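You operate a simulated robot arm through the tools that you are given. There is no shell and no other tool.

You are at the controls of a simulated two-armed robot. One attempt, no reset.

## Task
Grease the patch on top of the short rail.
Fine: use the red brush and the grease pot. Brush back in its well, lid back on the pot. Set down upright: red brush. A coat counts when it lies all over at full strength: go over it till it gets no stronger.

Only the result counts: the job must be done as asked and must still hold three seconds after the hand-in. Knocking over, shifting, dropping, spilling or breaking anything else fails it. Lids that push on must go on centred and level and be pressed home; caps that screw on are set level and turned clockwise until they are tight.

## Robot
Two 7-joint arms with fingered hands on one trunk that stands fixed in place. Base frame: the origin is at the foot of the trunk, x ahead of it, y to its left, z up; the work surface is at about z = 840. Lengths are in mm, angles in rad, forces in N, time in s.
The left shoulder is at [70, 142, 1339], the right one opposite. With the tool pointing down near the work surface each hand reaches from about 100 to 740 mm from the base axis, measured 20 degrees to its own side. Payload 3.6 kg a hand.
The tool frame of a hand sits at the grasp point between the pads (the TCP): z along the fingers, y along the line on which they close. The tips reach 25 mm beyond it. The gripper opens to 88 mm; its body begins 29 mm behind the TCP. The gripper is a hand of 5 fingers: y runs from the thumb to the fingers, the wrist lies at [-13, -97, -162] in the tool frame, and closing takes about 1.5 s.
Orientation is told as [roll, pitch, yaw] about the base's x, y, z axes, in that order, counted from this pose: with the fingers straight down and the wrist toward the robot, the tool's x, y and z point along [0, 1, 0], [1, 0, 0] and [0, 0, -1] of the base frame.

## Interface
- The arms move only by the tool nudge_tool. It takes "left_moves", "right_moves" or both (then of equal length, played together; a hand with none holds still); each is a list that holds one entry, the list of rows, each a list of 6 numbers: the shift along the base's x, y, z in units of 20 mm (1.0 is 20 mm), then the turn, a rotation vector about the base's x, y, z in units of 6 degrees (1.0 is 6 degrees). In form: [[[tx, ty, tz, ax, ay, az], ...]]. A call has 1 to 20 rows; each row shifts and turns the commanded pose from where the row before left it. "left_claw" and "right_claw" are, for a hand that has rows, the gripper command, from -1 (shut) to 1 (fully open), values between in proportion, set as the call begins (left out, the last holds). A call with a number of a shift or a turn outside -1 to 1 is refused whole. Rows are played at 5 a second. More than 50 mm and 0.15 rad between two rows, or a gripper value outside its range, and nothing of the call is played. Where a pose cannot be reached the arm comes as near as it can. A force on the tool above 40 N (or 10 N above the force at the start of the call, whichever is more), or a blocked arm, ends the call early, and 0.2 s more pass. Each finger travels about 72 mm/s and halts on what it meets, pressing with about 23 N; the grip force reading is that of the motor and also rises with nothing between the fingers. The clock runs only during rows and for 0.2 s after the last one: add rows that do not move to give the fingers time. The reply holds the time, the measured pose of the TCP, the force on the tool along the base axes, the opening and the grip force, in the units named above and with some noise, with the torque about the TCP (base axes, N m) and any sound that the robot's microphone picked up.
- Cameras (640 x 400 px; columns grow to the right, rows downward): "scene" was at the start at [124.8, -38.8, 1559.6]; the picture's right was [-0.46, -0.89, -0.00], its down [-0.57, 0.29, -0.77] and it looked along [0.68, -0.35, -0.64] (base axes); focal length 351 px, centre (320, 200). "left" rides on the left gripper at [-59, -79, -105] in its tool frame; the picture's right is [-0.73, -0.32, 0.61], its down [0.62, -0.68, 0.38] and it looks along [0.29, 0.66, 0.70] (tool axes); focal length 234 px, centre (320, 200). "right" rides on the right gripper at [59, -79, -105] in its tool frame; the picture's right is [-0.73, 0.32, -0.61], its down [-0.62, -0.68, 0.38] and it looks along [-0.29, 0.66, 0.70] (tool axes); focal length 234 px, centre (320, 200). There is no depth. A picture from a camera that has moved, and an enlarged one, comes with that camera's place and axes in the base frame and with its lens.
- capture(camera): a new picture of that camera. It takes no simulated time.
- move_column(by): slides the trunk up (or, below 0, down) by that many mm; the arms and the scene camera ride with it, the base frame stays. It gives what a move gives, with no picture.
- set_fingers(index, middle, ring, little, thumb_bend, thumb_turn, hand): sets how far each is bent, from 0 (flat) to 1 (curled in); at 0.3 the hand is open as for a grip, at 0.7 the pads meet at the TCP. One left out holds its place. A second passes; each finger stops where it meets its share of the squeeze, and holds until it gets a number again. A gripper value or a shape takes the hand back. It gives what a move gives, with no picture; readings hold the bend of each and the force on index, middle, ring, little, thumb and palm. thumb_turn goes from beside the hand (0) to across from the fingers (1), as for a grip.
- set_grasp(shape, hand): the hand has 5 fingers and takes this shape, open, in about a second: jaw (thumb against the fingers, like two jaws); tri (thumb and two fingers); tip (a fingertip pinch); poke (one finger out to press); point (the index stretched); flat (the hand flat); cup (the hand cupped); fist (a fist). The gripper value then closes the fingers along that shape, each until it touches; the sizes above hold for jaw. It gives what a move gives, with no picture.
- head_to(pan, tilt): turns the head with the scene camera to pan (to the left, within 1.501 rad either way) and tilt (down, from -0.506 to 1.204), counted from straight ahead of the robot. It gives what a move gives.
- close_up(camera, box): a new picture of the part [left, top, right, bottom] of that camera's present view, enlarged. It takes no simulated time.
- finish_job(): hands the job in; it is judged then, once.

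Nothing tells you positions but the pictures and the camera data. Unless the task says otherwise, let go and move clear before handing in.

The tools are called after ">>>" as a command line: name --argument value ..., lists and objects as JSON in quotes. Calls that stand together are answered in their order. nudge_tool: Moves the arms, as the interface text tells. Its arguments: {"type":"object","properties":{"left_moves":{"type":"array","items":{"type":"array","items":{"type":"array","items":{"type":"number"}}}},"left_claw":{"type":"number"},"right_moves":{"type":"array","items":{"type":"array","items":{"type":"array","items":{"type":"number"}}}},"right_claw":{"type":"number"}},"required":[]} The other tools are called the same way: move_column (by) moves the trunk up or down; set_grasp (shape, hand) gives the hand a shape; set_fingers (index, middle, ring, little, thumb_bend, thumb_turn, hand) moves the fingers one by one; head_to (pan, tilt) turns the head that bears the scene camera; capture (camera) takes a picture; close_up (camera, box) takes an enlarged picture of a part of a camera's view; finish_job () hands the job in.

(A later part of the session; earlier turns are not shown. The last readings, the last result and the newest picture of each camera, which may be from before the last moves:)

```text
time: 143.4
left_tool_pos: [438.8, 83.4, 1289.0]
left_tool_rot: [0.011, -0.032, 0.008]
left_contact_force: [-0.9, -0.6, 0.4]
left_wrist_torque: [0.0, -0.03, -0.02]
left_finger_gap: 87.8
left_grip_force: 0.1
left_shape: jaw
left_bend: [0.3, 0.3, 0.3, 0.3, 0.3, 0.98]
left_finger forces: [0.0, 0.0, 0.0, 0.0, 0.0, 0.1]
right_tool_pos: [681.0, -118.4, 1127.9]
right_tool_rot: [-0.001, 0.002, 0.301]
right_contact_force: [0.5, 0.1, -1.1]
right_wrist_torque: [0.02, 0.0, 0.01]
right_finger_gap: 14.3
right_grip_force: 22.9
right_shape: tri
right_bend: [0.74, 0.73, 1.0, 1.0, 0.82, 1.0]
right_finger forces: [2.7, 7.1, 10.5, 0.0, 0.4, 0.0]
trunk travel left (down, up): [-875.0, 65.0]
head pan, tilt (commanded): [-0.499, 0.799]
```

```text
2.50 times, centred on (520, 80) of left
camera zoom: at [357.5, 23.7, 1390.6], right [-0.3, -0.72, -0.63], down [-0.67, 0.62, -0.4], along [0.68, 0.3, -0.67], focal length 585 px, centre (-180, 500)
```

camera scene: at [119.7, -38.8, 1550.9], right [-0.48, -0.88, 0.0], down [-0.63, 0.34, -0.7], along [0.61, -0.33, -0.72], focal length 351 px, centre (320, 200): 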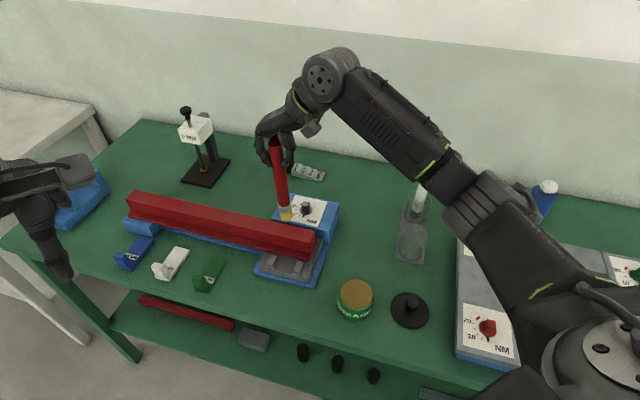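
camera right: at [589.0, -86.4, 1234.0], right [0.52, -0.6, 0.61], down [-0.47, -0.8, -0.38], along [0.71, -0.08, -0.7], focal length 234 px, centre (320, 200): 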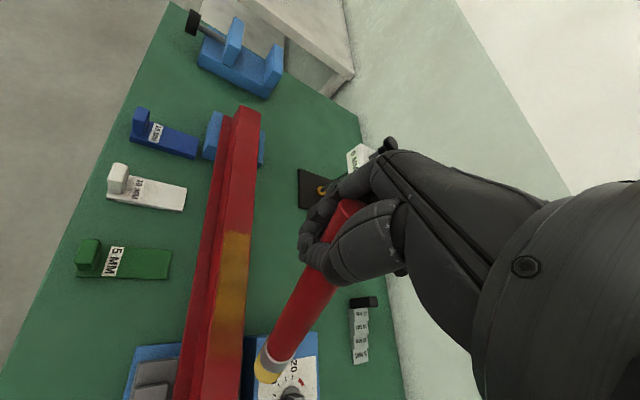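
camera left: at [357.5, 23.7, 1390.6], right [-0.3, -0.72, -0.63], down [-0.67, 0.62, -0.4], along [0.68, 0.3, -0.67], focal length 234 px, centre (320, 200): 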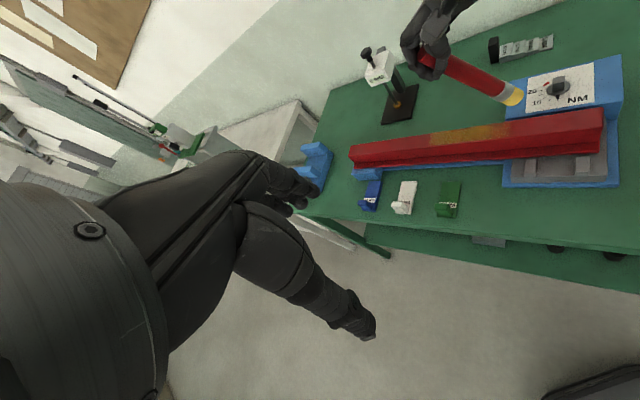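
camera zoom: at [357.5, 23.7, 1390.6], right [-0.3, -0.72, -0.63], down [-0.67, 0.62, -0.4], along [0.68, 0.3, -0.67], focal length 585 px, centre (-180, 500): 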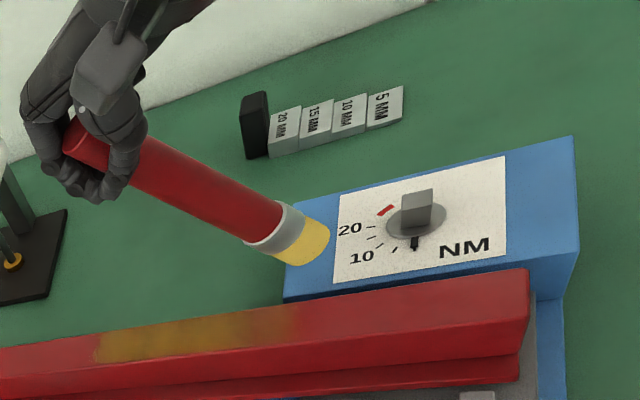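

The brush leans about 32° in the hand but appears caged by the fingers. I'll hold still and check whether it's stable.

>>> nudge_tool --right_moves '[[[0, 0, 0, 0, 0, 0], [0, 0, 0, 0, 0, 0], [0, 0, 0, 0, 0, 0]]]'

>>> close_up --camera "right" --box '[260, 150, 420, 400]'

>>> close_up --camera "right" --box '[280, 170, 400, 280]'

```text
time: 144.2
left_tool_pos: [440.2, 84.0, 1288.9]
left_tool_rot: [0.012, -0.031, 0.007]
left_contact_force: [0.8, 1.2, 0.3]
left_wrist_torque: [0.0, 0.0, -0.01]
left_finger_gap: 88.0
left_grip_force: 0.1
left_shape: jaw
left_bend: [0.3, 0.3, 0.3, 0.3, 0.3, 0.98]
left_finger forces: [0.0, 0.1, 0.0, 0.1, 0.0, 0.1]
right_tool_pos: [680.8, -118.4, 1128.7]
right_tool_rot: [0.0, 0.002, 0.3]
right_contact_force: [0.2, 0.1, -1.4]
right_wrist_torque: [0.06, -0.05, 0.01]
right_finger_gap: 14.4
right_grip_force: 23.0
right_shape: tri
right_bend: [0.74, 0.73, 1.0, 1.0, 0.82, 1.0]
right_finger forces: [3.0, 7.2, 10.7, 0.0, 0.5, 0.0]
trunk travel left (down, up): [-875.0, 65.0]
head pan, tilt (commanded): [-0.499, 0.799]
```

```text
1.60 times, centred on (340, 275) of right
camera zoom: at [589.3, -86.3, 1234.2], right [0.52, -0.6, 0.61], down [-0.47, -0.8, -0.38], along [0.71, -0.08, -0.7], focal length 375 px, centre (288, 80)
```

zoom: 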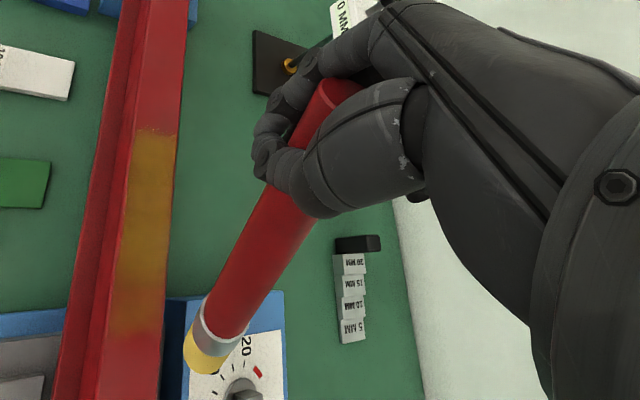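

```text
3.64 times, centred on (340, 225) of right
camera zoom: at [589.3, -86.3, 1234.2], right [0.52, -0.6, 0.61], down [-0.47, -0.8, -0.38], along [0.71, -0.08, -0.7], focal length 852 px, centre (247, 109)
```

zoom: 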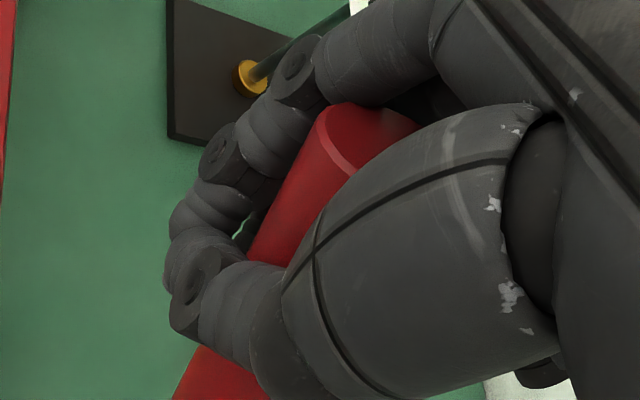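

The brush is stable in the grip. I'll raise it, then tilt the hand by about 32° so the brush itself hangs vertical.

>>> nudge_tool --right_moves '[[[0, 0, 0.5, 0, 0, 0], [0, 0, 0.5, 0, 0, 0], [0, 0, 0.4, 0.4, -0.14, 0], [0, 0, 0, 0.5, -0.18, 0], [0, 0, 0, 0.5, -0.18, 0], [0, 0, 0, 0.6, -0.21, 0], [0, 0, 0, 0.6, -0.21, 0], [0, 0, 0, 0.6, -0.21, 0], [0, 0, 0, 0.6, -0.21, 0], [0, 0, 0, 0.6, -0.21, 0], [0, 0, 0, 0.6, -0.22, 0], [0, 0, 0, 0, 0, 0]]]'

>>> capture --camera "right"

>>> capture --camera "scene"

>>> capture --camera "left"

```text
time: 146.8
left_tool_pos: [438.9, 83.3, 1289.0]
left_tool_rot: [0.012, -0.031, 0.006]
left_contact_force: [-1.2, -0.4, -0.4]
left_wrist_torque: [0.01, 0.0, 0.02]
left_finger_gap: 87.8
left_grip_force: 0.1
left_shape: jaw
left_bend: [0.3, 0.3, 0.3, 0.3, 0.3, 0.98]
left_finger forces: [0.1, 0.0, 0.0, 0.0, 0.1, 0.0]
right_tool_pos: [681.7, -117.9, 1157.0]
right_tool_rot: [0.462, -0.321, 0.224]
right_contact_force: [-0.1, 0.4, -0.6]
right_wrist_torque: [-0.02, 0.01, 0.01]
right_finger_gap: 14.0
right_grip_force: 22.8
right_shape: tri
right_bend: [0.74, 0.73, 1.0, 1.0, 0.82, 1.0]
right_finger forces: [3.2, 5.6, 9.3, 0.0, 0.4, 0.0]
trunk travel left (down, up): [-875.0, 65.0]
head pan, tilt (commanded): [-0.499, 0.799]
```

```text
taken
camera right: at [570.8, -138.0, 1247.0], right [0.44, -0.84, 0.31], down [-0.35, -0.48, -0.8], along [0.83, 0.24, -0.51], focal length 234 px, centre (320, 200)
```

right: 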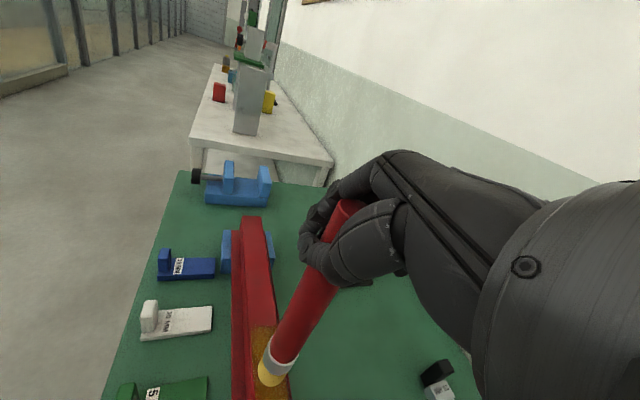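

```text
taken
camera scene: at [120.1, -38.3, 1550.8], right [-0.48, -0.88, 0.0], down [-0.63, 0.34, -0.7], along [0.61, -0.33, -0.72], focal length 351 px, centre (320, 200)
```

scene: 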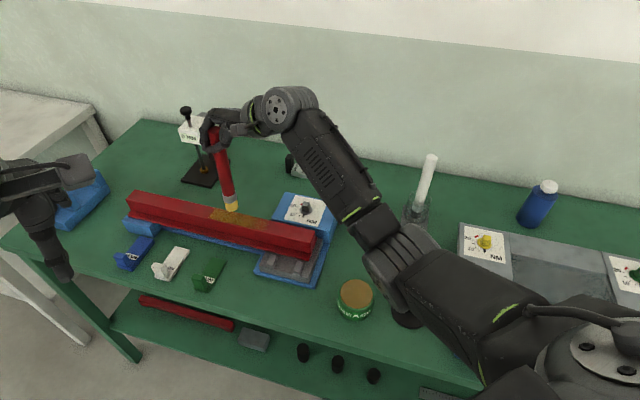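

```text
taken
camera left: at [357.5, 23.5, 1390.6], right [-0.3, -0.72, -0.63], down [-0.67, 0.62, -0.4], along [0.68, 0.3, -0.67], focal length 234 px, centre (320, 200)
```

left: 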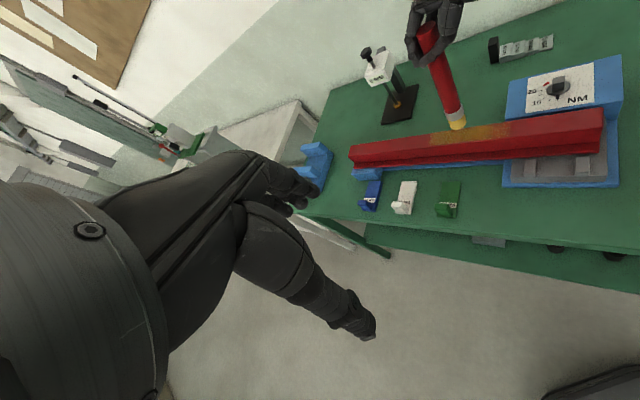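

>>> close_up --camera "scene" --box '[170, 90, 290, 230]'

>>> close_up --camera "left" --box '[380, 0, 540, 150]'

>>> close_up --camera "right" --box '[220, 180, 400, 400]'

```text
2.86 times, centred on (230, 160) of scene
camera zoom: at [120.1, -38.3, 1550.8], right [-0.48, -0.88, 0.0], down [-0.63, 0.34, -0.7], along [0.61, -0.33, -0.72], focal length 1004 px, centre (577, 314)
```

zoom: 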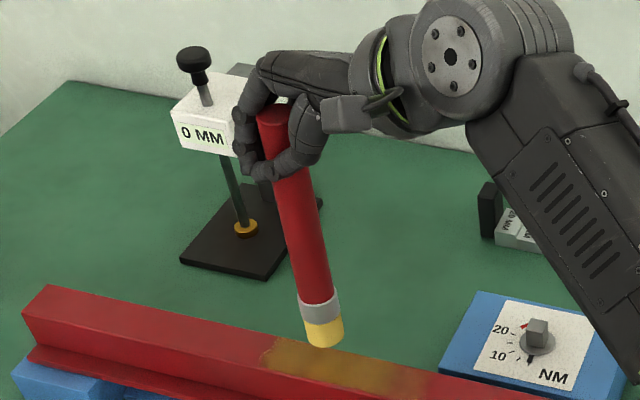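

```text
2.67 times, centred on (460, 75) of left
camera zoom: at [357.5, 23.5, 1390.6], right [-0.3, -0.72, -0.63], down [-0.67, 0.62, -0.4], along [0.68, 0.3, -0.67], focal length 624 px, centre (-53, 533)
```

zoom: 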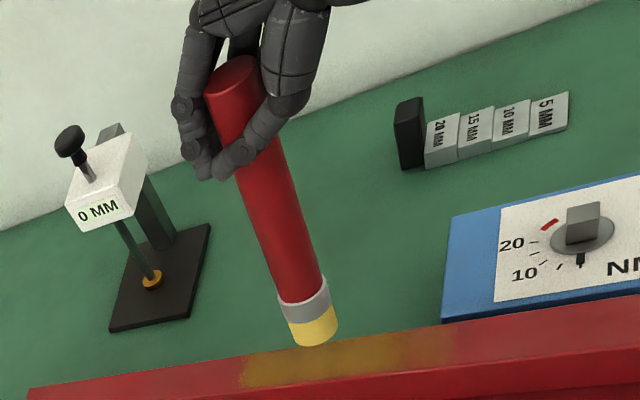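

```text
1.82 times, centred on (310, 290) of right
camera zoom: at [570.8, -138.0, 1247.0], right [0.44, -0.84, 0.31], down [-0.35, -0.48, -0.8], along [0.83, 0.24, -0.51], focal length 426 px, centre (338, 36)
```

zoom: 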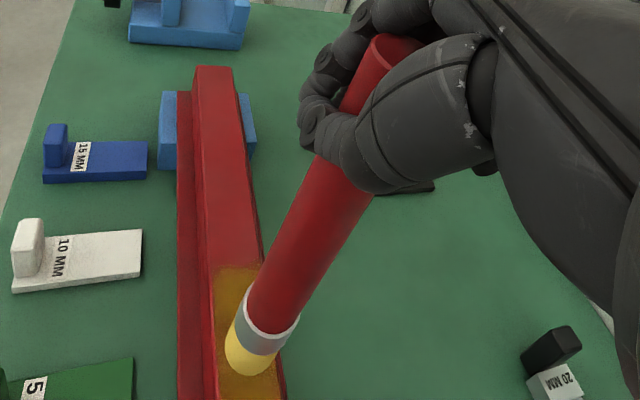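

The brush now hangs nearly vertical (about 2.6° off). I'll correct that and carry it slowly back over its well so I can re-grip it properly.

>>> nudge_tool --right_moves '[[[0, 0, 0.1, -0.03, 0.22, 0], [0, 0, 0, -0.03, 0.21, 0], [-0.25, -0.45, 0, 0, 0, 0], [-0.25, -0.45, 0, 0, 0, 0], [-0.25, -0.45, 0, 0, 0, 0], [-0.25, -0.45, 0, 0, 0, 0], [-0.25, -0.45, 0, 0, 0, 0], [-0.25, -0.45, 0, 0, 0, 0], [-0.25, -0.45, 0, 0, 0, 0], [-0.25, -0.45, 0, 0, 0, 0], [-0.25, -0.45, 0, 0, 0, 0], [-0.25, -0.45, 0, 0, 0, 0], [-0.25, -0.45, 0, 0, 0, 0], [-0.25, -0.45, 0, 0, 0, 0], [-0.25, -0.45, 0, 0, 0, 0], [-0.25, -0.45, 0, 0, 0, 0], [-0.25, -0.45, 0, 0, 0, 0], [-0.25, -0.45, 0, 0, 0, 0], [-0.25, -0.45, 0, 0, 0, 0], [-0.25, -0.45, 0, 0, 0, 0]]]'

>>> capture --camera "scene"

```text
time: 151.0
left_tool_pos: [438.5, 83.3, 1289.8]
left_tool_rot: [0.011, -0.033, 0.009]
left_contact_force: [0.9, 0.3, 0.8]
left_wrist_torque: [0.0, -0.04, -0.01]
left_finger_gap: 88.0
left_grip_force: 0.1
left_shape: jaw
left_bend: [0.3, 0.3, 0.3, 0.3, 0.3, 0.98]
left_finger forces: [0.0, 0.0, 0.1, 0.0, 0.1, 0.0]
right_tool_pos: [590.2, -281.1, 1160.5]
right_tool_rot: [0.467, -0.275, 0.225]
right_contact_force: [0.2, -0.3, -0.2]
right_wrist_torque: [0.02, 0.01, 0.0]
right_finger_gap: 14.3
right_grip_force: 23.6
right_shape: tri
right_bend: [0.74, 0.73, 1.0, 1.0, 0.82, 1.0]
right_finger forces: [3.2, 5.3, 9.0, 0.0, 0.9, 0.1]
trunk travel left (down, up): [-875.0, 65.0]
head pan, tilt (commanded): [-0.499, 0.799]
```

```text
taken
camera scene: at [119.7, -39.0, 1550.8], right [-0.48, -0.88, 0.0], down [-0.63, 0.34, -0.7], along [0.61, -0.33, -0.72], focal length 351 px, centre (320, 200)
```

scene: 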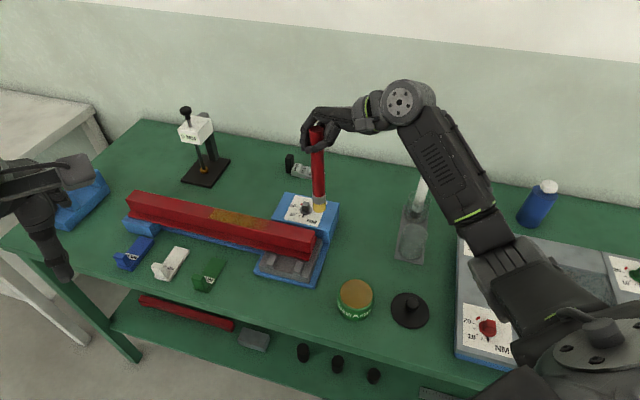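

>>> nudge_tool --right_moves '[[[-0.268, -0.495, 0, 0, 0, 0], [-0.268, -0.495, 0, 0, 0, 0], [-0.268, -0.495, 0, 0, 0, 0], [-0.268, -0.495, 0, 0, 0, 0], [-0.268, -0.495, 0, 0, 0, 0], [-0.268, -0.495, 0, 0, 0, 0], [-0.268, -0.495, 0, 0, 0, 0], [-0.268, -0.495, 0, 0, 0, 0], [-0.268, -0.495, 0, 0, 0, 0], [-0.268, -0.495, 0, 0, 0, 0], [-0.268, -0.495, 0, 0, 0, 0], [-0.268, -0.495, 0, 0, 0, 0], [-0.268, -0.495, 0, 0, 0, 0], [-0.268, -0.495, 0, 0, 0, 0], [-0.268, -0.495, 0, 0, 0, 0], [-0.268, -0.495, 0, 0, 0, 0], [-0.268, -0.495, 0, 0, 0, 0], [-0.268, -0.495, 0, 0, 0, 0], [-0.268, -0.495, 0, 0, 0, 0], [-0.268, -0.495, 0, 0, 0, 0]]]'

>>> capture --camera "scene"

>>> capture --camera "right"

>>> close_up --camera "scene" --box '[360, 110, 480, 280]'

```text
time: 155.2
left_tool_pos: [439.8, 83.5, 1289.3]
left_tool_rot: [0.013, -0.033, 0.005]
left_contact_force: [-0.1, 0.2, -0.3]
left_wrist_torque: [-0.02, -0.01, 0.0]
left_finger_gap: 87.9
left_grip_force: 0.1
left_shape: jaw
left_bend: [0.3, 0.3, 0.3, 0.3, 0.3, 0.98]
left_finger forces: [0.0, 0.1, 0.0, 0.0, 0.0, 0.0]
right_tool_pos: [482.1, -478.4, 1159.7]
right_tool_rot: [0.466, -0.276, 0.224]
right_contact_force: [0.1, -0.5, -0.5]
right_wrist_torque: [-0.01, 0.03, -0.01]
right_finger_gap: 13.7
right_grip_force: 23.5
right_shape: tri
right_bend: [0.74, 0.73, 1.0, 1.0, 0.82, 1.0]
right_finger forces: [3.2, 5.1, 8.7, 0.0, 1.5, 0.1]
trunk travel left (down, up): [-875.0, 65.0]
head pan, tilt (commanded): [-0.499, 0.799]
```

```text
taken
camera scene: at [119.8, -38.9, 1550.8], right [-0.48, -0.88, 0.0], down [-0.63, 0.34, -0.7], along [0.61, -0.33, -0.72], focal length 351 px, centre (320, 200)
```

scene: 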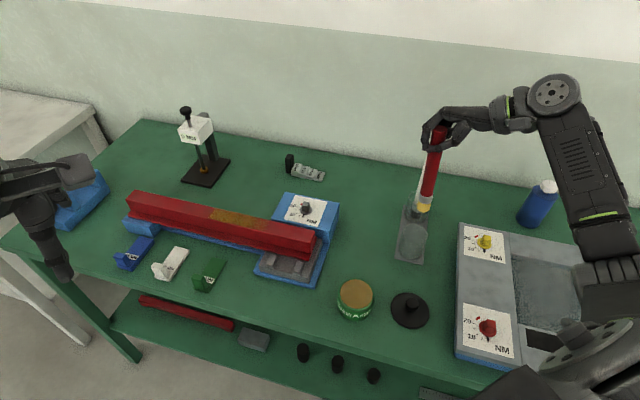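

```text
taken
camera right: at [376.7, -497.8, 1254.8], right [0.45, -0.84, 0.3], down [-0.39, -0.48, -0.78], along [0.8, 0.24, -0.55], focal length 234 px, centre (320, 200)
```

right: 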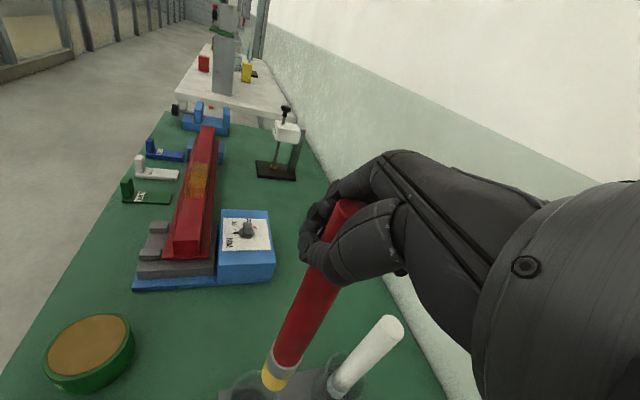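

```text
2.35 times, centred on (420, 195) of scene
camera zoom: at [119.8, -38.9, 1550.8], right [-0.48, -0.88, 0.0], down [-0.63, 0.34, -0.7], along [0.61, -0.33, -0.72], focal length 826 px, centre (85, 212)
```

zoom: 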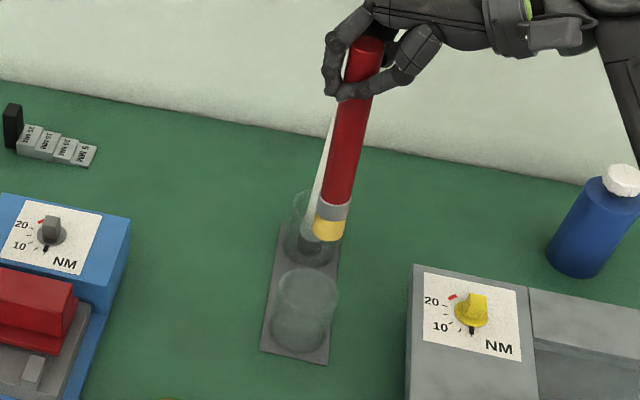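

>>> close_up --camera "right" --box '[200, 190, 420, 400]'

>>> capture --camera "left"

```text
1.90 times, centred on (310, 295) of right
camera zoom: at [376.7, -497.8, 1254.8], right [0.45, -0.84, 0.3], down [-0.39, -0.48, -0.78], along [0.8, 0.24, -0.55], focal length 446 px, centre (339, 19)
```

zoom: 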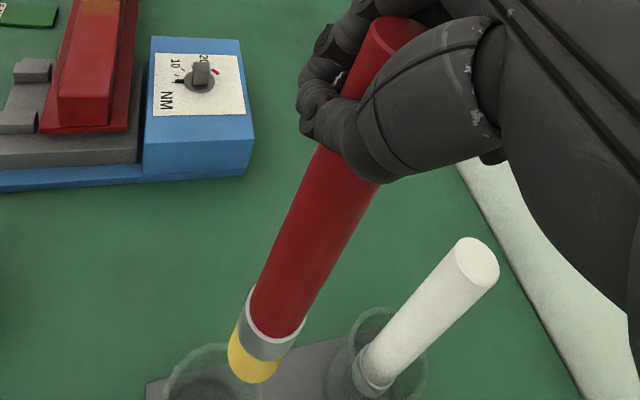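

```text
taken
camera left: at [357.2, 23.0, 1390.7], right [-0.3, -0.72, -0.63], down [-0.67, 0.62, -0.4], along [0.68, 0.3, -0.67], focal length 234 px, centre (320, 200)
```

left: 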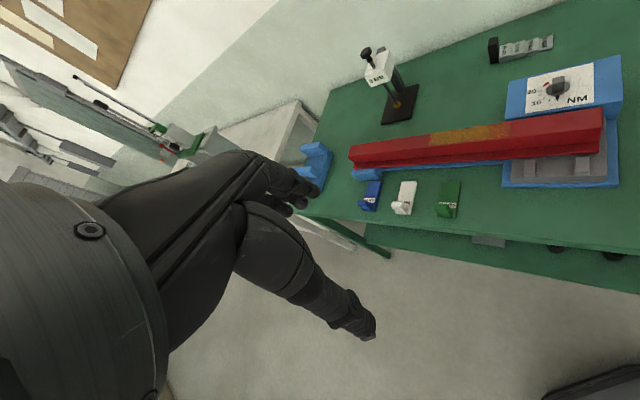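

The brush leans about 2.7° by the hand camera. I'll correct that and centre it over the well.

>>> nudge_tool --right_moves '[[[-0.25, 0.07, 0, 0.13, -0.18, 0], [-0.25, 0.07, 0, 0.14, -0.18, 0], [-0.25, 0.08, 0, 0, 0, 0], [0, 0, -0.3, 0, 0, 0], [0, 0, -0.3, 0, 0, 0], [0, 0, 0, 0, 0, 0]]]'

>>> close_up --camera "right" --box '[200, 190, 420, 400]'

>>> close_up --camera "scene" --box '[360, 110, 480, 280]'

```text
time: 156.6
left_tool_pos: [438.9, 83.1, 1288.4]
left_tool_rot: [0.012, -0.033, 0.007]
left_contact_force: [0.0, -0.1, 0.2]
left_wrist_torque: [0.0, -0.05, 0.0]
left_finger_gap: 87.6
left_grip_force: 0.1
left_shape: jaw
left_bend: [0.3, 0.3, 0.3, 0.3, 0.3, 0.98]
left_finger forces: [0.0, 0.0, 0.1, 0.0, 0.0, 0.0]
right_tool_pos: [467.2, -473.5, 1147.3]
right_tool_rot: [0.485, -0.318, 0.219]
right_contact_force: [0.0, -0.2, 0.0]
right_wrist_torque: [-0.01, 0.01, -0.03]
right_finger_gap: 14.2
right_grip_force: 23.0
right_shape: tri
right_bend: [0.74, 0.73, 1.0, 1.0, 0.82, 1.0]
right_finger forces: [3.1, 5.0, 8.7, 0.1, 1.5, 0.1]
trunk travel left (down, up): [-875.0, 65.0]
head pan, tilt (commanded): [-0.499, 0.799]
```

```text
1.90 times, centred on (310, 295) of right
camera zoom: at [358.3, -495.6, 1237.8], right [0.44, -0.85, 0.29], down [-0.36, -0.46, -0.81], along [0.82, 0.25, -0.51], focal length 446 px, centre (339, 19)
```

zoom: 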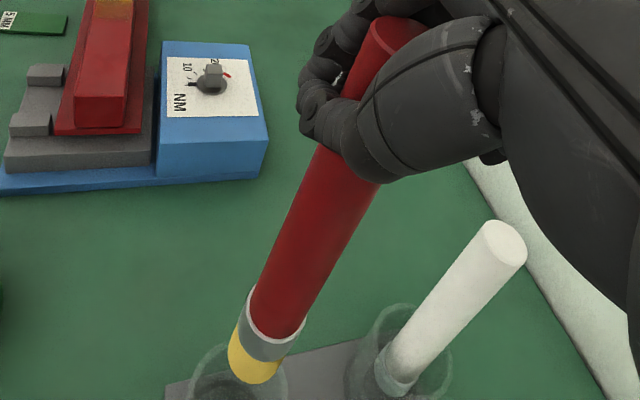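

```text
2.35 times, centred on (420, 195) of scene
camera zoom: at [119.8, -38.6, 1550.8], right [-0.48, -0.88, 0.0], down [-0.63, 0.34, -0.7], along [0.61, -0.33, -0.72], focal length 826 px, centre (85, 212)
```

zoom: 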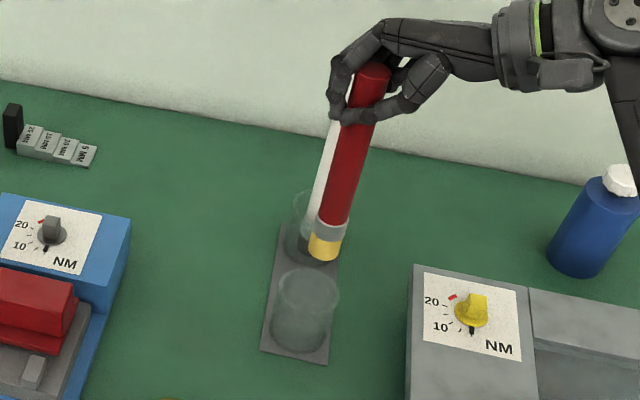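

>>> nudge_tool --right_moves '[[[0, 0, -0.2, 0.23, 0, 0], [0, 0, -0.5, 0, 0, 0], [0, 0, -0.5, 0, 0, 0], [0, 0, -0.5, 0, 0, 0], [0, 0, -0.5, 0, 0, 0], [0, 0, -0.5, 0, 0, 0], [0, 0, 0, 0, 0, 0]]]'

>>> close_up --camera "right" --box '[200, 190, 420, 400]'

>>> close_up --camera "scene" --box '[360, 110, 480, 280]'

```text
time: 158.2
left_tool_pos: [439.3, 84.0, 1289.0]
left_tool_rot: [0.012, -0.033, 0.007]
left_contact_force: [0.6, -0.1, 0.1]
left_wrist_torque: [0.01, -0.01, 0.02]
left_finger_gap: 87.8
left_grip_force: 0.1
left_shape: jaw
left_bend: [0.3, 0.3, 0.3, 0.3, 0.3, 0.98]
left_finger forces: [0.0, 0.1, 0.0, 0.0, 0.1, 0.0]
right_tool_pos: [468.3, -475.0, 1093.2]
right_tool_rot: [0.511, -0.322, 0.211]
right_contact_force: [1.2, 0.3, -1.3]
right_wrist_torque: [-0.02, 0.0, 0.02]
right_finger_gap: 13.9
right_grip_force: 23.2
right_shape: tri
right_bend: [0.74, 0.73, 1.0, 1.0, 0.82, 1.0]
right_finger forces: [3.1, 5.0, 8.6, 0.0, 1.6, 0.1]
trunk travel left (down, up): [-875.0, 65.0]
head pan, tilt (commanded): [-0.499, 0.799]
```

```text
1.90 times, centred on (310, 295) of right
camera zoom: at [358.2, -497.9, 1183.3], right [0.44, -0.86, 0.27], down [-0.36, -0.44, -0.82], along [0.82, 0.27, -0.5], focal length 446 px, centre (339, 19)
```

zoom: 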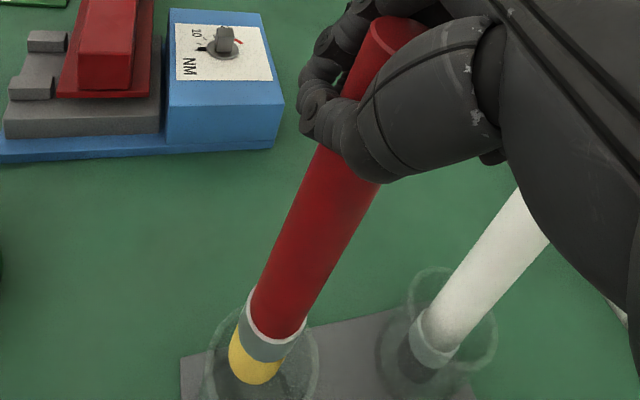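

```text
2.35 times, centred on (420, 195) of scene
camera zoom: at [119.9, -38.6, 1550.8], right [-0.48, -0.88, 0.0], down [-0.63, 0.34, -0.7], along [0.61, -0.33, -0.72], focal length 826 px, centre (85, 212)
```

zoom: 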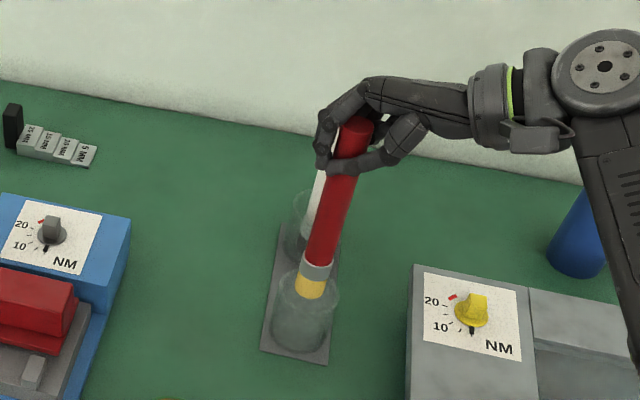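

The tip is centred over the glass. I'll go on down slowly.

>>> nudge_tool --right_moves '[[[0, 0, -0.3, 0, 0, 0], [0, 0, -0.4, 0, 0, 0], [0, 0, -0.4, 0, 0, 0], [0, 0, -0.4, 0, 0, 0], [0, 0, -0.3, 0, 0, 0], [0, 0, 0, 0, 0, 0]]]'

>>> close_up --camera "right" --box '[200, 190, 420, 400]'

>>> close_up --camera "scene" --box '[360, 110, 480, 280]'

```text
time: 159.6
left_tool_pos: [438.7, 84.4, 1289.7]
left_tool_rot: [0.013, -0.033, 0.007]
left_contact_force: [0.7, -0.3, 0.2]
left_wrist_torque: [0.06, -0.01, 0.0]
left_finger_gap: 87.8
left_grip_force: 0.1
left_shape: jaw
left_bend: [0.3, 0.3, 0.3, 0.3, 0.3, 0.98]
left_finger forces: [0.0, 0.0, 0.1, 0.0, 0.0, 0.1]
right_tool_pos: [467.3, -474.0, 1057.8]
right_tool_rot: [0.512, -0.323, 0.211]
right_contact_force: [0.8, 0.1, 0.4]
right_wrist_torque: [0.0, 0.02, 0.01]
right_finger_gap: 14.0
right_grip_force: 22.8
right_shape: tri
right_bend: [0.74, 0.73, 1.0, 1.0, 0.82, 1.0]
right_finger forces: [3.1, 5.0, 8.7, 0.1, 1.5, 0.1]
trunk travel left (down, up): [-875.0, 65.0]
head pan, tilt (commanded): [-0.499, 0.799]
```

```text
1.90 times, centred on (310, 295) of right
camera zoom: at [358.6, -498.1, 1147.6], right [0.44, -0.86, 0.27], down [-0.36, -0.44, -0.82], along [0.82, 0.26, -0.5], focal length 446 px, centre (339, 19)
```

zoom: 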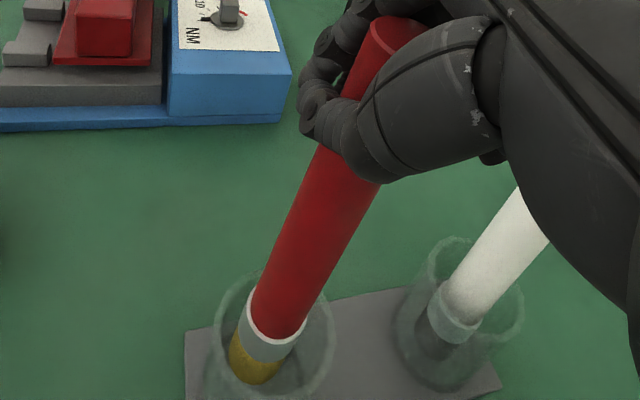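

```text
2.35 times, centred on (420, 195) of scene
camera zoom: at [119.9, -38.6, 1550.8], right [-0.48, -0.88, 0.0], down [-0.63, 0.34, -0.7], along [0.61, -0.33, -0.72], focal length 826 px, centre (85, 212)
```

zoom: 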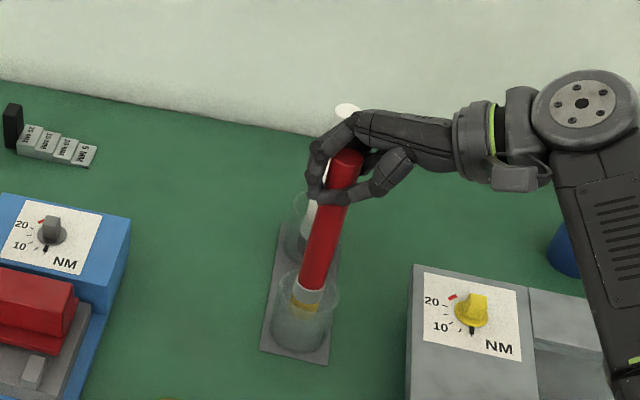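

>>> nudge_tool --right_moves '[[[0, 0, -0.3, 0, 0, 0], [0, 0, -0.3, 0, 0, 0], [0, 0, -0.3, 0, 0, 0], [0, 0, -0.2, 0, 0, 0], [0, 0, 0, 0, 0, 0]]]'

>>> nudge_tool --right_moves '[[[0, 0, -0.1, 0, 0, 0], [0, 0, -0.1, 0, 0, 0], [0, 0, 0, 0, 0, 0]]]'

>>> nudge_tool --right_moves '[[[0, 0, -0.1, 0, 0, 0], [0, 0, 0, 0, 0, 0]]]'

>>> close_up --camera "right" --box '[200, 190, 420, 400]'

```text
time: 160.8
left_tool_pos: [439.5, 83.4, 1287.9]
left_tool_rot: [0.011, -0.033, 0.008]
left_contact_force: [-0.5, 0.9, 0.5]
left_wrist_torque: [-0.02, -0.02, 0.0]
left_finger_gap: 87.9
left_grip_force: 0.0
left_shape: jaw
left_bend: [0.3, 0.3, 0.3, 0.3, 0.3, 0.98]
left_finger forces: [0.1, 0.1, 0.0, 0.1, 0.1, 0.1]
right_tool_pos: [467.8, -475.0, 1035.7]
right_tool_rot: [0.511, -0.323, 0.21]
right_contact_force: [-0.2, -0.5, -1.6]
right_wrist_torque: [0.01, 0.02, 0.0]
right_finger_gap: 14.2
right_grip_force: 23.3
right_shape: tri
right_bend: [0.74, 0.73, 1.0, 1.0, 0.82, 1.0]
right_finger forces: [3.1, 5.0, 8.8, 0.1, 1.7, 0.1]
trunk travel left (down, up): [-875.0, 65.0]
head pan, tilt (commanded): [-0.499, 0.799]
```

```text
time: 161.6
left_tool_pos: [439.3, 83.8, 1289.4]
left_tool_rot: [0.013, -0.033, 0.006]
left_contact_force: [0.0, -1.1, 0.1]
left_wrist_torque: [0.02, 0.0, 0.01]
left_finger_gap: 87.9
left_grip_force: 0.0
left_shape: jaw
left_bend: [0.3, 0.3, 0.3, 0.3, 0.3, 0.98]
left_finger forces: [0.1, 0.1, 0.1, 0.1, 0.1, 0.1]
right_tool_pos: [467.7, -473.3, 1031.0]
right_tool_rot: [0.511, -0.323, 0.211]
right_contact_force: [0.1, -0.2, -0.2]
right_wrist_torque: [0.0, 0.0, -0.01]
right_finger_gap: 14.3
right_grip_force: 23.4
right_shape: tri
right_bend: [0.74, 0.73, 1.0, 1.0, 0.82, 1.0]
right_finger forces: [3.0, 4.9, 8.7, 0.0, 1.7, 0.1]
trunk travel left (down, up): [-875.0, 65.0]
head pan, tilt (commanded): [-0.499, 0.799]
```

```text
time: 162.2
left_tool_pos: [440.0, 83.6, 1289.3]
left_tool_rot: [0.011, -0.032, 0.008]
left_contact_force: [0.1, 0.4, 0.9]
left_wrist_torque: [-0.01, 0.0, 0.0]
left_finger_gap: 87.6
left_grip_force: 0.1
left_shape: jaw
left_bend: [0.3, 0.3, 0.3, 0.3, 0.3, 0.98]
left_finger forces: [0.0, 0.0, 0.1, 0.1, 0.0, 0.1]
right_tool_pos: [467.8, -474.2, 1029.3]
right_tool_rot: [0.511, -0.322, 0.21]
right_contact_force: [1.0, -0.6, -0.1]
right_wrist_torque: [0.01, 0.01, -0.01]
right_finger_gap: 14.4
right_grip_force: 23.7
right_shape: tri
right_bend: [0.74, 0.73, 1.0, 1.0, 0.82, 1.0]
right_finger forces: [3.1, 4.8, 8.6, 0.1, 1.7, 0.0]
trunk travel left (down, up): [-875.0, 65.0]
head pan, tilt (commanded): [-0.499, 0.799]
```

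```text
1.90 times, centred on (310, 295) of right
camera zoom: at [358.4, -497.7, 1119.4], right [0.44, -0.86, 0.27], down [-0.36, -0.44, -0.82], along [0.82, 0.27, -0.5], focal length 446 px, centre (339, 19)
```

zoom: 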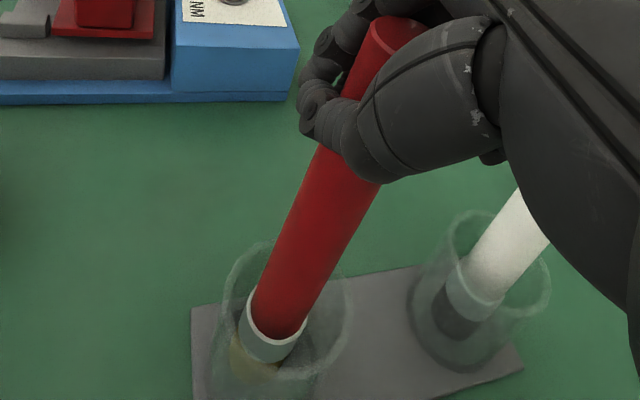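

>>> nudge_tool --right_moves '[[[0, 0, -0.1, 0, 0, 0], [0, 0, -0.1, 0, 0, 0], [0, 0, 0, 0, 0, 0]]]'

>>> nudge_tool --right_moves '[[[0, 0, -0.1, 0, 0, 0], [0, 0, 0, 0, 0, 0]]]'

>>> nudge_tool --right_moves '[[[0, 0, -0.1, 0, 0, 0], [0, 0, 0, 0, 0, 0]]]'

>>> nudge_tool --right_moves '[[[0, 0, -0.1, 0, 0, 0], [0, 0, 0, 0, 0, 0]]]'

```text
time: 163.0
left_tool_pos: [439.7, 83.8, 1289.6]
left_tool_rot: [0.012, -0.034, 0.007]
left_contact_force: [-0.6, -0.5, -0.1]
left_wrist_torque: [-0.01, 0.04, 0.02]
left_finger_gap: 87.7
left_grip_force: 0.0
left_shape: jaw
left_bend: [0.3, 0.3, 0.3, 0.3, 0.3, 0.98]
left_finger forces: [0.1, 0.1, 0.0, 0.0, 0.0, 0.1]
right_tool_pos: [468.5, -474.4, 1025.8]
right_tool_rot: [0.51, -0.323, 0.21]
right_contact_force: [0.7, -0.2, -1.3]
right_wrist_torque: [-0.01, -0.02, 0.0]
right_finger_gap: 14.4
right_grip_force: 23.1
right_shape: tri
right_bend: [0.74, 0.73, 1.0, 1.0, 0.82, 1.0]
right_finger forces: [3.1, 4.9, 8.6, 0.0, 1.7, 0.0]
trunk travel left (down, up): [-875.0, 65.0]
head pan, tilt (commanded): [-0.499, 0.799]
```

```text
time: 163.6
left_tool_pos: [438.7, 83.7, 1289.1]
left_tool_rot: [0.013, -0.034, 0.007]
left_contact_force: [0.0, -0.3, -1.1]
left_wrist_torque: [-0.02, -0.02, -0.02]
left_finger_gap: 87.7
left_grip_force: 0.1
left_shape: jaw
left_bend: [0.3, 0.3, 0.3, 0.3, 0.3, 0.98]
left_finger forces: [0.0, 0.0, 0.0, 0.0, 0.0, 0.0]
right_tool_pos: [468.2, -474.5, 1023.8]
right_tool_rot: [0.511, -0.321, 0.208]
right_contact_force: [-0.1, -0.6, 0.6]
right_wrist_torque: [0.01, 0.01, -0.04]
right_finger_gap: 14.0
right_grip_force: 22.6
right_shape: tri
right_bend: [0.74, 0.73, 1.0, 1.0, 0.82, 1.0]
right_finger forces: [3.1, 5.0, 8.6, 0.0, 1.7, 0.0]
trunk travel left (down, up): [-875.0, 65.0]
head pan, tilt (commanded): [-0.499, 0.799]
```

```text
time: 164.2
left_tool_pos: [440.1, 84.0, 1288.3]
left_tool_rot: [0.012, -0.036, 0.007]
left_contact_force: [-0.4, 0.6, -0.1]
left_wrist_torque: [0.02, -0.02, 0.02]
left_finger_gap: 88.0
left_grip_force: 0.1
left_shape: jaw
left_bend: [0.3, 0.3, 0.3, 0.3, 0.3, 0.98]
left_finger forces: [0.0, 0.0, 0.0, 0.0, 0.0, 0.0]
right_tool_pos: [468.4, -472.6, 1022.2]
right_tool_rot: [0.51, -0.323, 0.21]
right_contact_force: [-0.3, -1.1, -0.8]
right_wrist_torque: [-0.02, 0.01, 0.01]
right_finger_gap: 14.0
right_grip_force: 23.0
right_shape: tri
right_bend: [0.74, 0.73, 1.0, 1.0, 0.82, 1.0]
right_finger forces: [3.1, 5.0, 8.6, 0.0, 1.7, 0.0]
trunk travel left (down, up): [-875.0, 65.0]
head pan, tilt (commanded): [-0.499, 0.799]
```

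```text
time: 164.8
left_tool_pos: [439.8, 84.7, 1288.9]
left_tool_rot: [0.01, -0.033, 0.007]
left_contact_force: [0.4, 0.2, 0.0]
left_wrist_torque: [0.03, 0.0, 0.0]
left_finger_gap: 87.8
left_grip_force: 0.0
left_shape: jaw
left_bend: [0.3, 0.3, 0.3, 0.3, 0.3, 0.98]
left_finger forces: [0.0, 0.0, 0.0, 0.1, 0.0, 0.0]
right_tool_pos: [466.9, -474.0, 1019.7]
right_tool_rot: [0.512, -0.322, 0.21]
right_contact_force: [1.1, 0.1, -1.0]
right_wrist_torque: [-0.01, -0.01, 0.0]
right_finger_gap: 14.2
right_grip_force: 22.6
right_shape: tri
right_bend: [0.74, 0.73, 1.0, 1.0, 0.82, 1.0]
right_finger forces: [3.1, 5.0, 8.7, 0.1, 1.7, 0.0]
trunk travel left (down, up): [-875.0, 65.0]
head pan, tilt (commanded): [-0.499, 0.799]
```

>>> nudge_tool --right_moves '[[[0, 0, -0.1, 0, 0, 0], [0, 0, 0, 0, 0, 0]]]'

>>> nudge_tool --right_moves '[[[0, 0, -0.1, 0, 0, 0], [0, 0, 0, 0, 0, 0]]]'

>>> close_up --camera "right" --box '[200, 190, 420, 400]'

>>> close_up --camera "scene" --box '[370, 140, 470, 280]'

```text
time: 165.4
left_tool_pos: [440.0, 83.8, 1288.8]
left_tool_rot: [0.012, -0.032, 0.008]
left_contact_force: [-0.5, 0.1, -0.4]
left_wrist_torque: [0.01, -0.01, 0.0]
left_finger_gap: 87.8
left_grip_force: 0.0
left_shape: jaw
left_bend: [0.3, 0.3, 0.3, 0.3, 0.3, 0.98]
left_finger forces: [0.0, 0.0, 0.0, 0.1, 0.0, 0.1]
right_tool_pos: [468.3, -472.7, 1017.8]
right_tool_rot: [0.509, -0.324, 0.209]
right_contact_force: [-0.3, 0.1, 7.3]
right_wrist_torque: [0.0, -0.05, 0.03]
right_finger_gap: 14.3
right_grip_force: 22.7
right_shape: tri
right_bend: [0.74, 0.73, 1.0, 1.0, 0.82, 1.0]
right_finger forces: [3.8, 5.3, 7.7, 0.0, 2.8, 0.0]
trunk travel left (down, up): [-875.0, 65.0]
head pan, tilt (commanded): [-0.499, 0.799]
```

```text
time: 166.0
left_tool_pos: [438.4, 85.6, 1289.0]
left_tool_rot: [0.009, -0.033, 0.008]
left_contact_force: [-0.7, 0.0, -0.7]
left_wrist_torque: [-0.01, -0.01, 0.0]
left_finger_gap: 87.7
left_grip_force: 0.1
left_shape: jaw
left_bend: [0.3, 0.3, 0.3, 0.3, 0.3, 0.98]
left_finger forces: [0.0, 0.0, 0.1, 0.0, 0.0, 0.0]
right_tool_pos: [466.4, -473.2, 1019.2]
right_tool_rot: [0.51, -0.323, 0.21]
right_contact_force: [-0.2, 1.7, 13.1]
right_wrist_torque: [-0.06, 0.01, 0.02]
right_finger_gap: 14.5
right_grip_force: 22.9
right_shape: tri
right_bend: [0.74, 0.73, 0.99, 1.0, 0.83, 1.0]
right_finger forces: [4.7, 5.5, 4.8, 0.1, 5.0, 0.0]
trunk travel left (down, up): [-875.0, 65.0]
head pan, tilt (commanded): [-0.499, 0.799]
```

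```text
1.90 times, centred on (310, 295) of right
camera zoom: at [357.0, -496.5, 1106.8], right [0.44, -0.86, 0.27], down [-0.36, -0.44, -0.82], along [0.82, 0.26, -0.5], focal length 446 px, centre (339, 19)
```

zoom: 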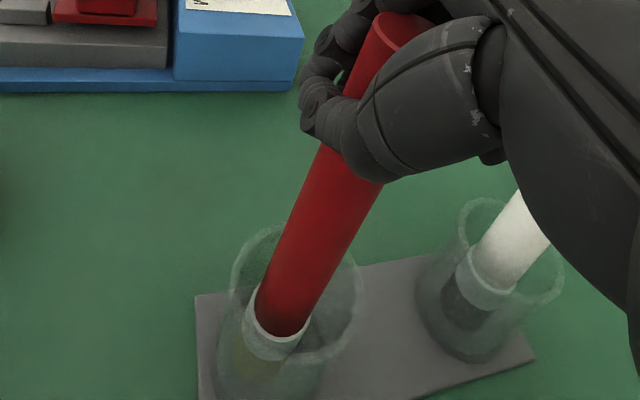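

```text
2.86 times, centred on (420, 210) of scene
camera zoom: at [118.0, -36.5, 1551.2], right [-0.48, -0.88, 0.0], down [-0.63, 0.34, -0.7], along [0.61, -0.33, -0.72], focal length 1004 px, centre (34, 171)
```

zoom: 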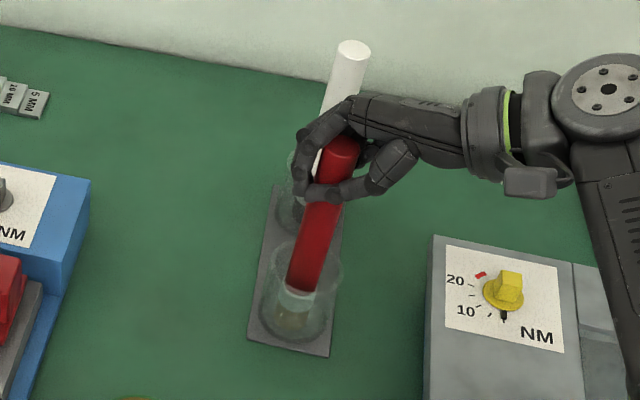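

The brush stands on the well floor and is vertical to within about 1°. I'll ease off the pressure and open the fingers in stages.

>>> nudge_tool --right_moves '[[[0, 0, 0.1, 0, 0, 0], [0, 0, 0, 0, 0, 0]]]'

>>> nudge_tool --right_moves '[[[0, 0, 0, 0, 0, 0], [0, 0, 0, 0, 0, 0], [0, 0, 0, 0, 0, 0]]]' --right_claw -0.3

>>> close_up --camera "right" --box '[200, 190, 420, 400]'

>>> close_up --camera "scene" --box '[370, 140, 470, 280]'

```text
time: 166.6
left_tool_pos: [438.2, 83.9, 1289.3]
left_tool_rot: [0.012, -0.033, 0.005]
left_contact_force: [-0.4, -0.3, 0.6]
left_wrist_torque: [0.0, 0.06, 0.01]
left_finger_gap: 87.8
left_grip_force: 0.0
left_shape: jaw
left_bend: [0.3, 0.3, 0.3, 0.3, 0.3, 0.98]
left_finger forces: [0.1, 0.1, 0.0, 0.0, 0.0, 0.1]
right_tool_pos: [467.0, -473.4, 1018.1]
right_tool_rot: [0.512, -0.323, 0.211]
right_contact_force: [0.3, 0.4, 4.8]
right_wrist_torque: [0.08, -0.04, 0.01]
right_finger_gap: 14.6
right_grip_force: 23.0
right_shape: tri
right_bend: [0.74, 0.73, 0.99, 1.0, 0.83, 1.0]
right_finger forces: [3.9, 5.9, 5.9, 0.0, 4.8, 0.0]
trunk travel left (down, up): [-875.0, 65.0]
head pan, tilt (commanded): [-0.499, 0.799]
```

```text
time: 167.4
left_tool_pos: [439.9, 83.3, 1288.9]
left_tool_rot: [0.013, -0.035, 0.007]
left_contact_force: [-0.2, 0.0, -0.9]
left_wrist_torque: [0.01, -0.05, -0.01]
left_finger_gap: 87.6
left_grip_force: 0.0
left_shape: jaw
left_bend: [0.3, 0.3, 0.3, 0.3, 0.3, 0.98]
left_finger forces: [0.0, 0.1, 0.1, 0.0, 0.0, 0.0]
right_tool_pos: [467.5, -474.2, 1018.4]
right_tool_rot: [0.511, -0.323, 0.212]
right_contact_force: [0.4, 0.6, 0.2]
right_wrist_torque: [0.0, -0.02, -0.04]
right_finger_gap: 30.7
right_grip_force: 0.0
right_shape: tri
right_bend: [0.74, 0.51, 0.99, 0.99, 0.73, 1.0]
right_finger forces: [0.0, 0.0, 0.0, 0.1, 0.0, 0.1]
trunk travel left (down, up): [-875.0, 65.0]
head pan, tilt (commanded): [-0.499, 0.799]
```

```text
1.90 times, centred on (310, 295) of right
camera zoom: at [358.0, -497.5, 1107.1], right [0.44, -0.86, 0.27], down [-0.36, -0.44, -0.82], along [0.82, 0.26, -0.5], focal length 446 px, centre (339, 19)
```

zoom: 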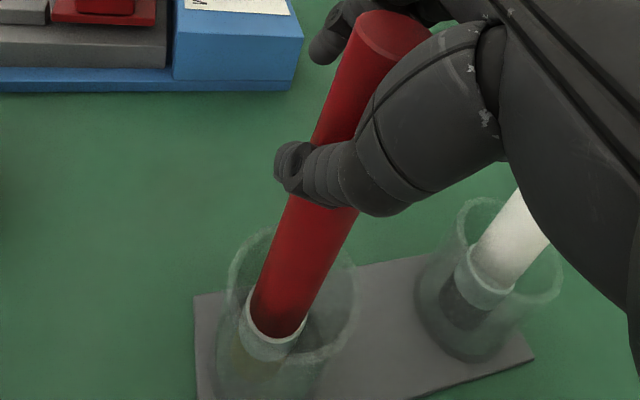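

```text
2.86 times, centred on (420, 210) of scene
camera zoom: at [119.5, -38.2, 1550.9], right [-0.48, -0.88, 0.0], down [-0.63, 0.34, -0.7], along [0.61, -0.33, -0.72], focal length 1004 px, centre (34, 171)
```

zoom: 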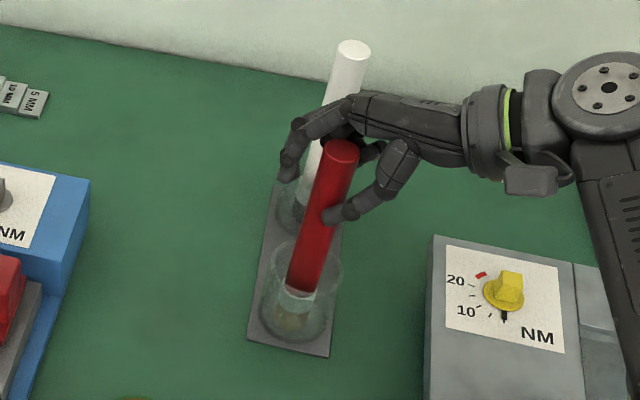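

The brush stands upright by itself. I'll open fully and rise clear.

>>> nudge_tool --right_moves '[[[0, 0, 0, 0, 0, 0], [0, 0, 0, 0, 0, 0], [0, 0, 0, 0, 0, 0], [0, 0, 0, 0, 0, 0], [0, 0, 0, 0, 0, 0]]]' --right_claw 0.6

>>> close_up --camera "right" --box '[200, 190, 420, 400]'

>>> close_up --camera "scene" --box '[370, 140, 470, 280]'

```text
time: 168.6
left_tool_pos: [440.2, 84.6, 1289.4]
left_tool_rot: [0.013, -0.033, 0.007]
left_contact_force: [-0.2, 0.8, -0.5]
left_wrist_torque: [-0.04, 0.01, 0.01]
left_finger_gap: 87.6
left_grip_force: 0.0
left_shape: jaw
left_bend: [0.3, 0.3, 0.3, 0.3, 0.3, 0.98]
left_finger forces: [0.0, 0.0, 0.0, 0.1, 0.0, 0.1]
right_tool_pos: [467.5, -474.3, 1017.8]
right_tool_rot: [0.512, -0.321, 0.21]
right_contact_force: [0.2, 0.2, 0.4]
right_wrist_torque: [0.02, 0.02, 0.0]
right_finger_gap: 70.5
right_grip_force: 0.0
right_shape: tri
right_bend: [0.27, 0.34, 0.99, 0.99, 0.49, 0.99]
right_finger forces: [0.0, 0.0, 0.0, 0.0, 0.1, 0.0]
trunk travel left (down, up): [-875.0, 65.0]
head pan, tilt (commanded): [-0.499, 0.799]
```

```text
1.90 times, centred on (310, 295) of right
camera zoom: at [358.2, -497.7, 1107.1], right [0.44, -0.86, 0.27], down [-0.36, -0.44, -0.82], along [0.82, 0.27, -0.5], focal length 446 px, centre (339, 19)
```

zoom: 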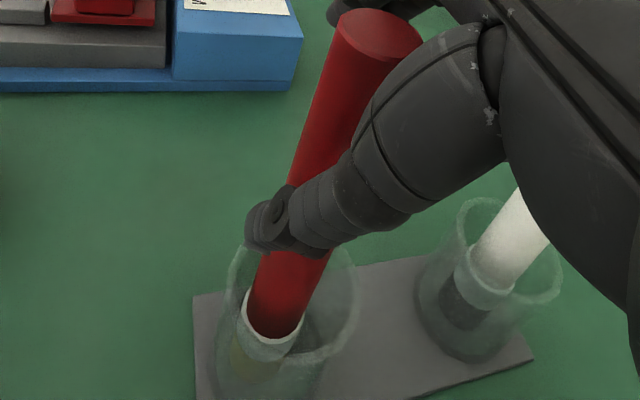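

```text
2.86 times, centred on (420, 210) of scene
camera zoom: at [119.8, -38.5, 1550.9], right [-0.48, -0.88, 0.0], down [-0.63, 0.34, -0.7], along [0.61, -0.33, -0.72], focal length 1004 px, centre (34, 171)
```

zoom: 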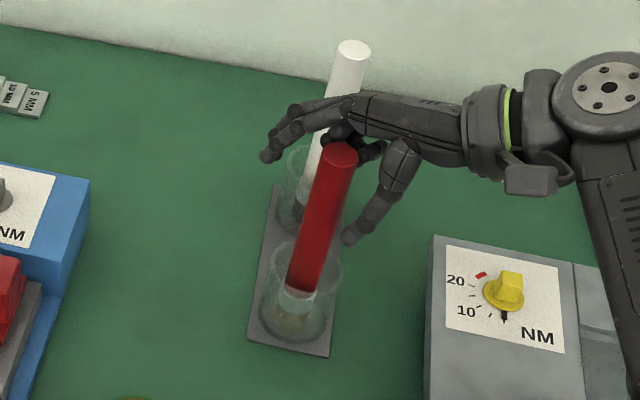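

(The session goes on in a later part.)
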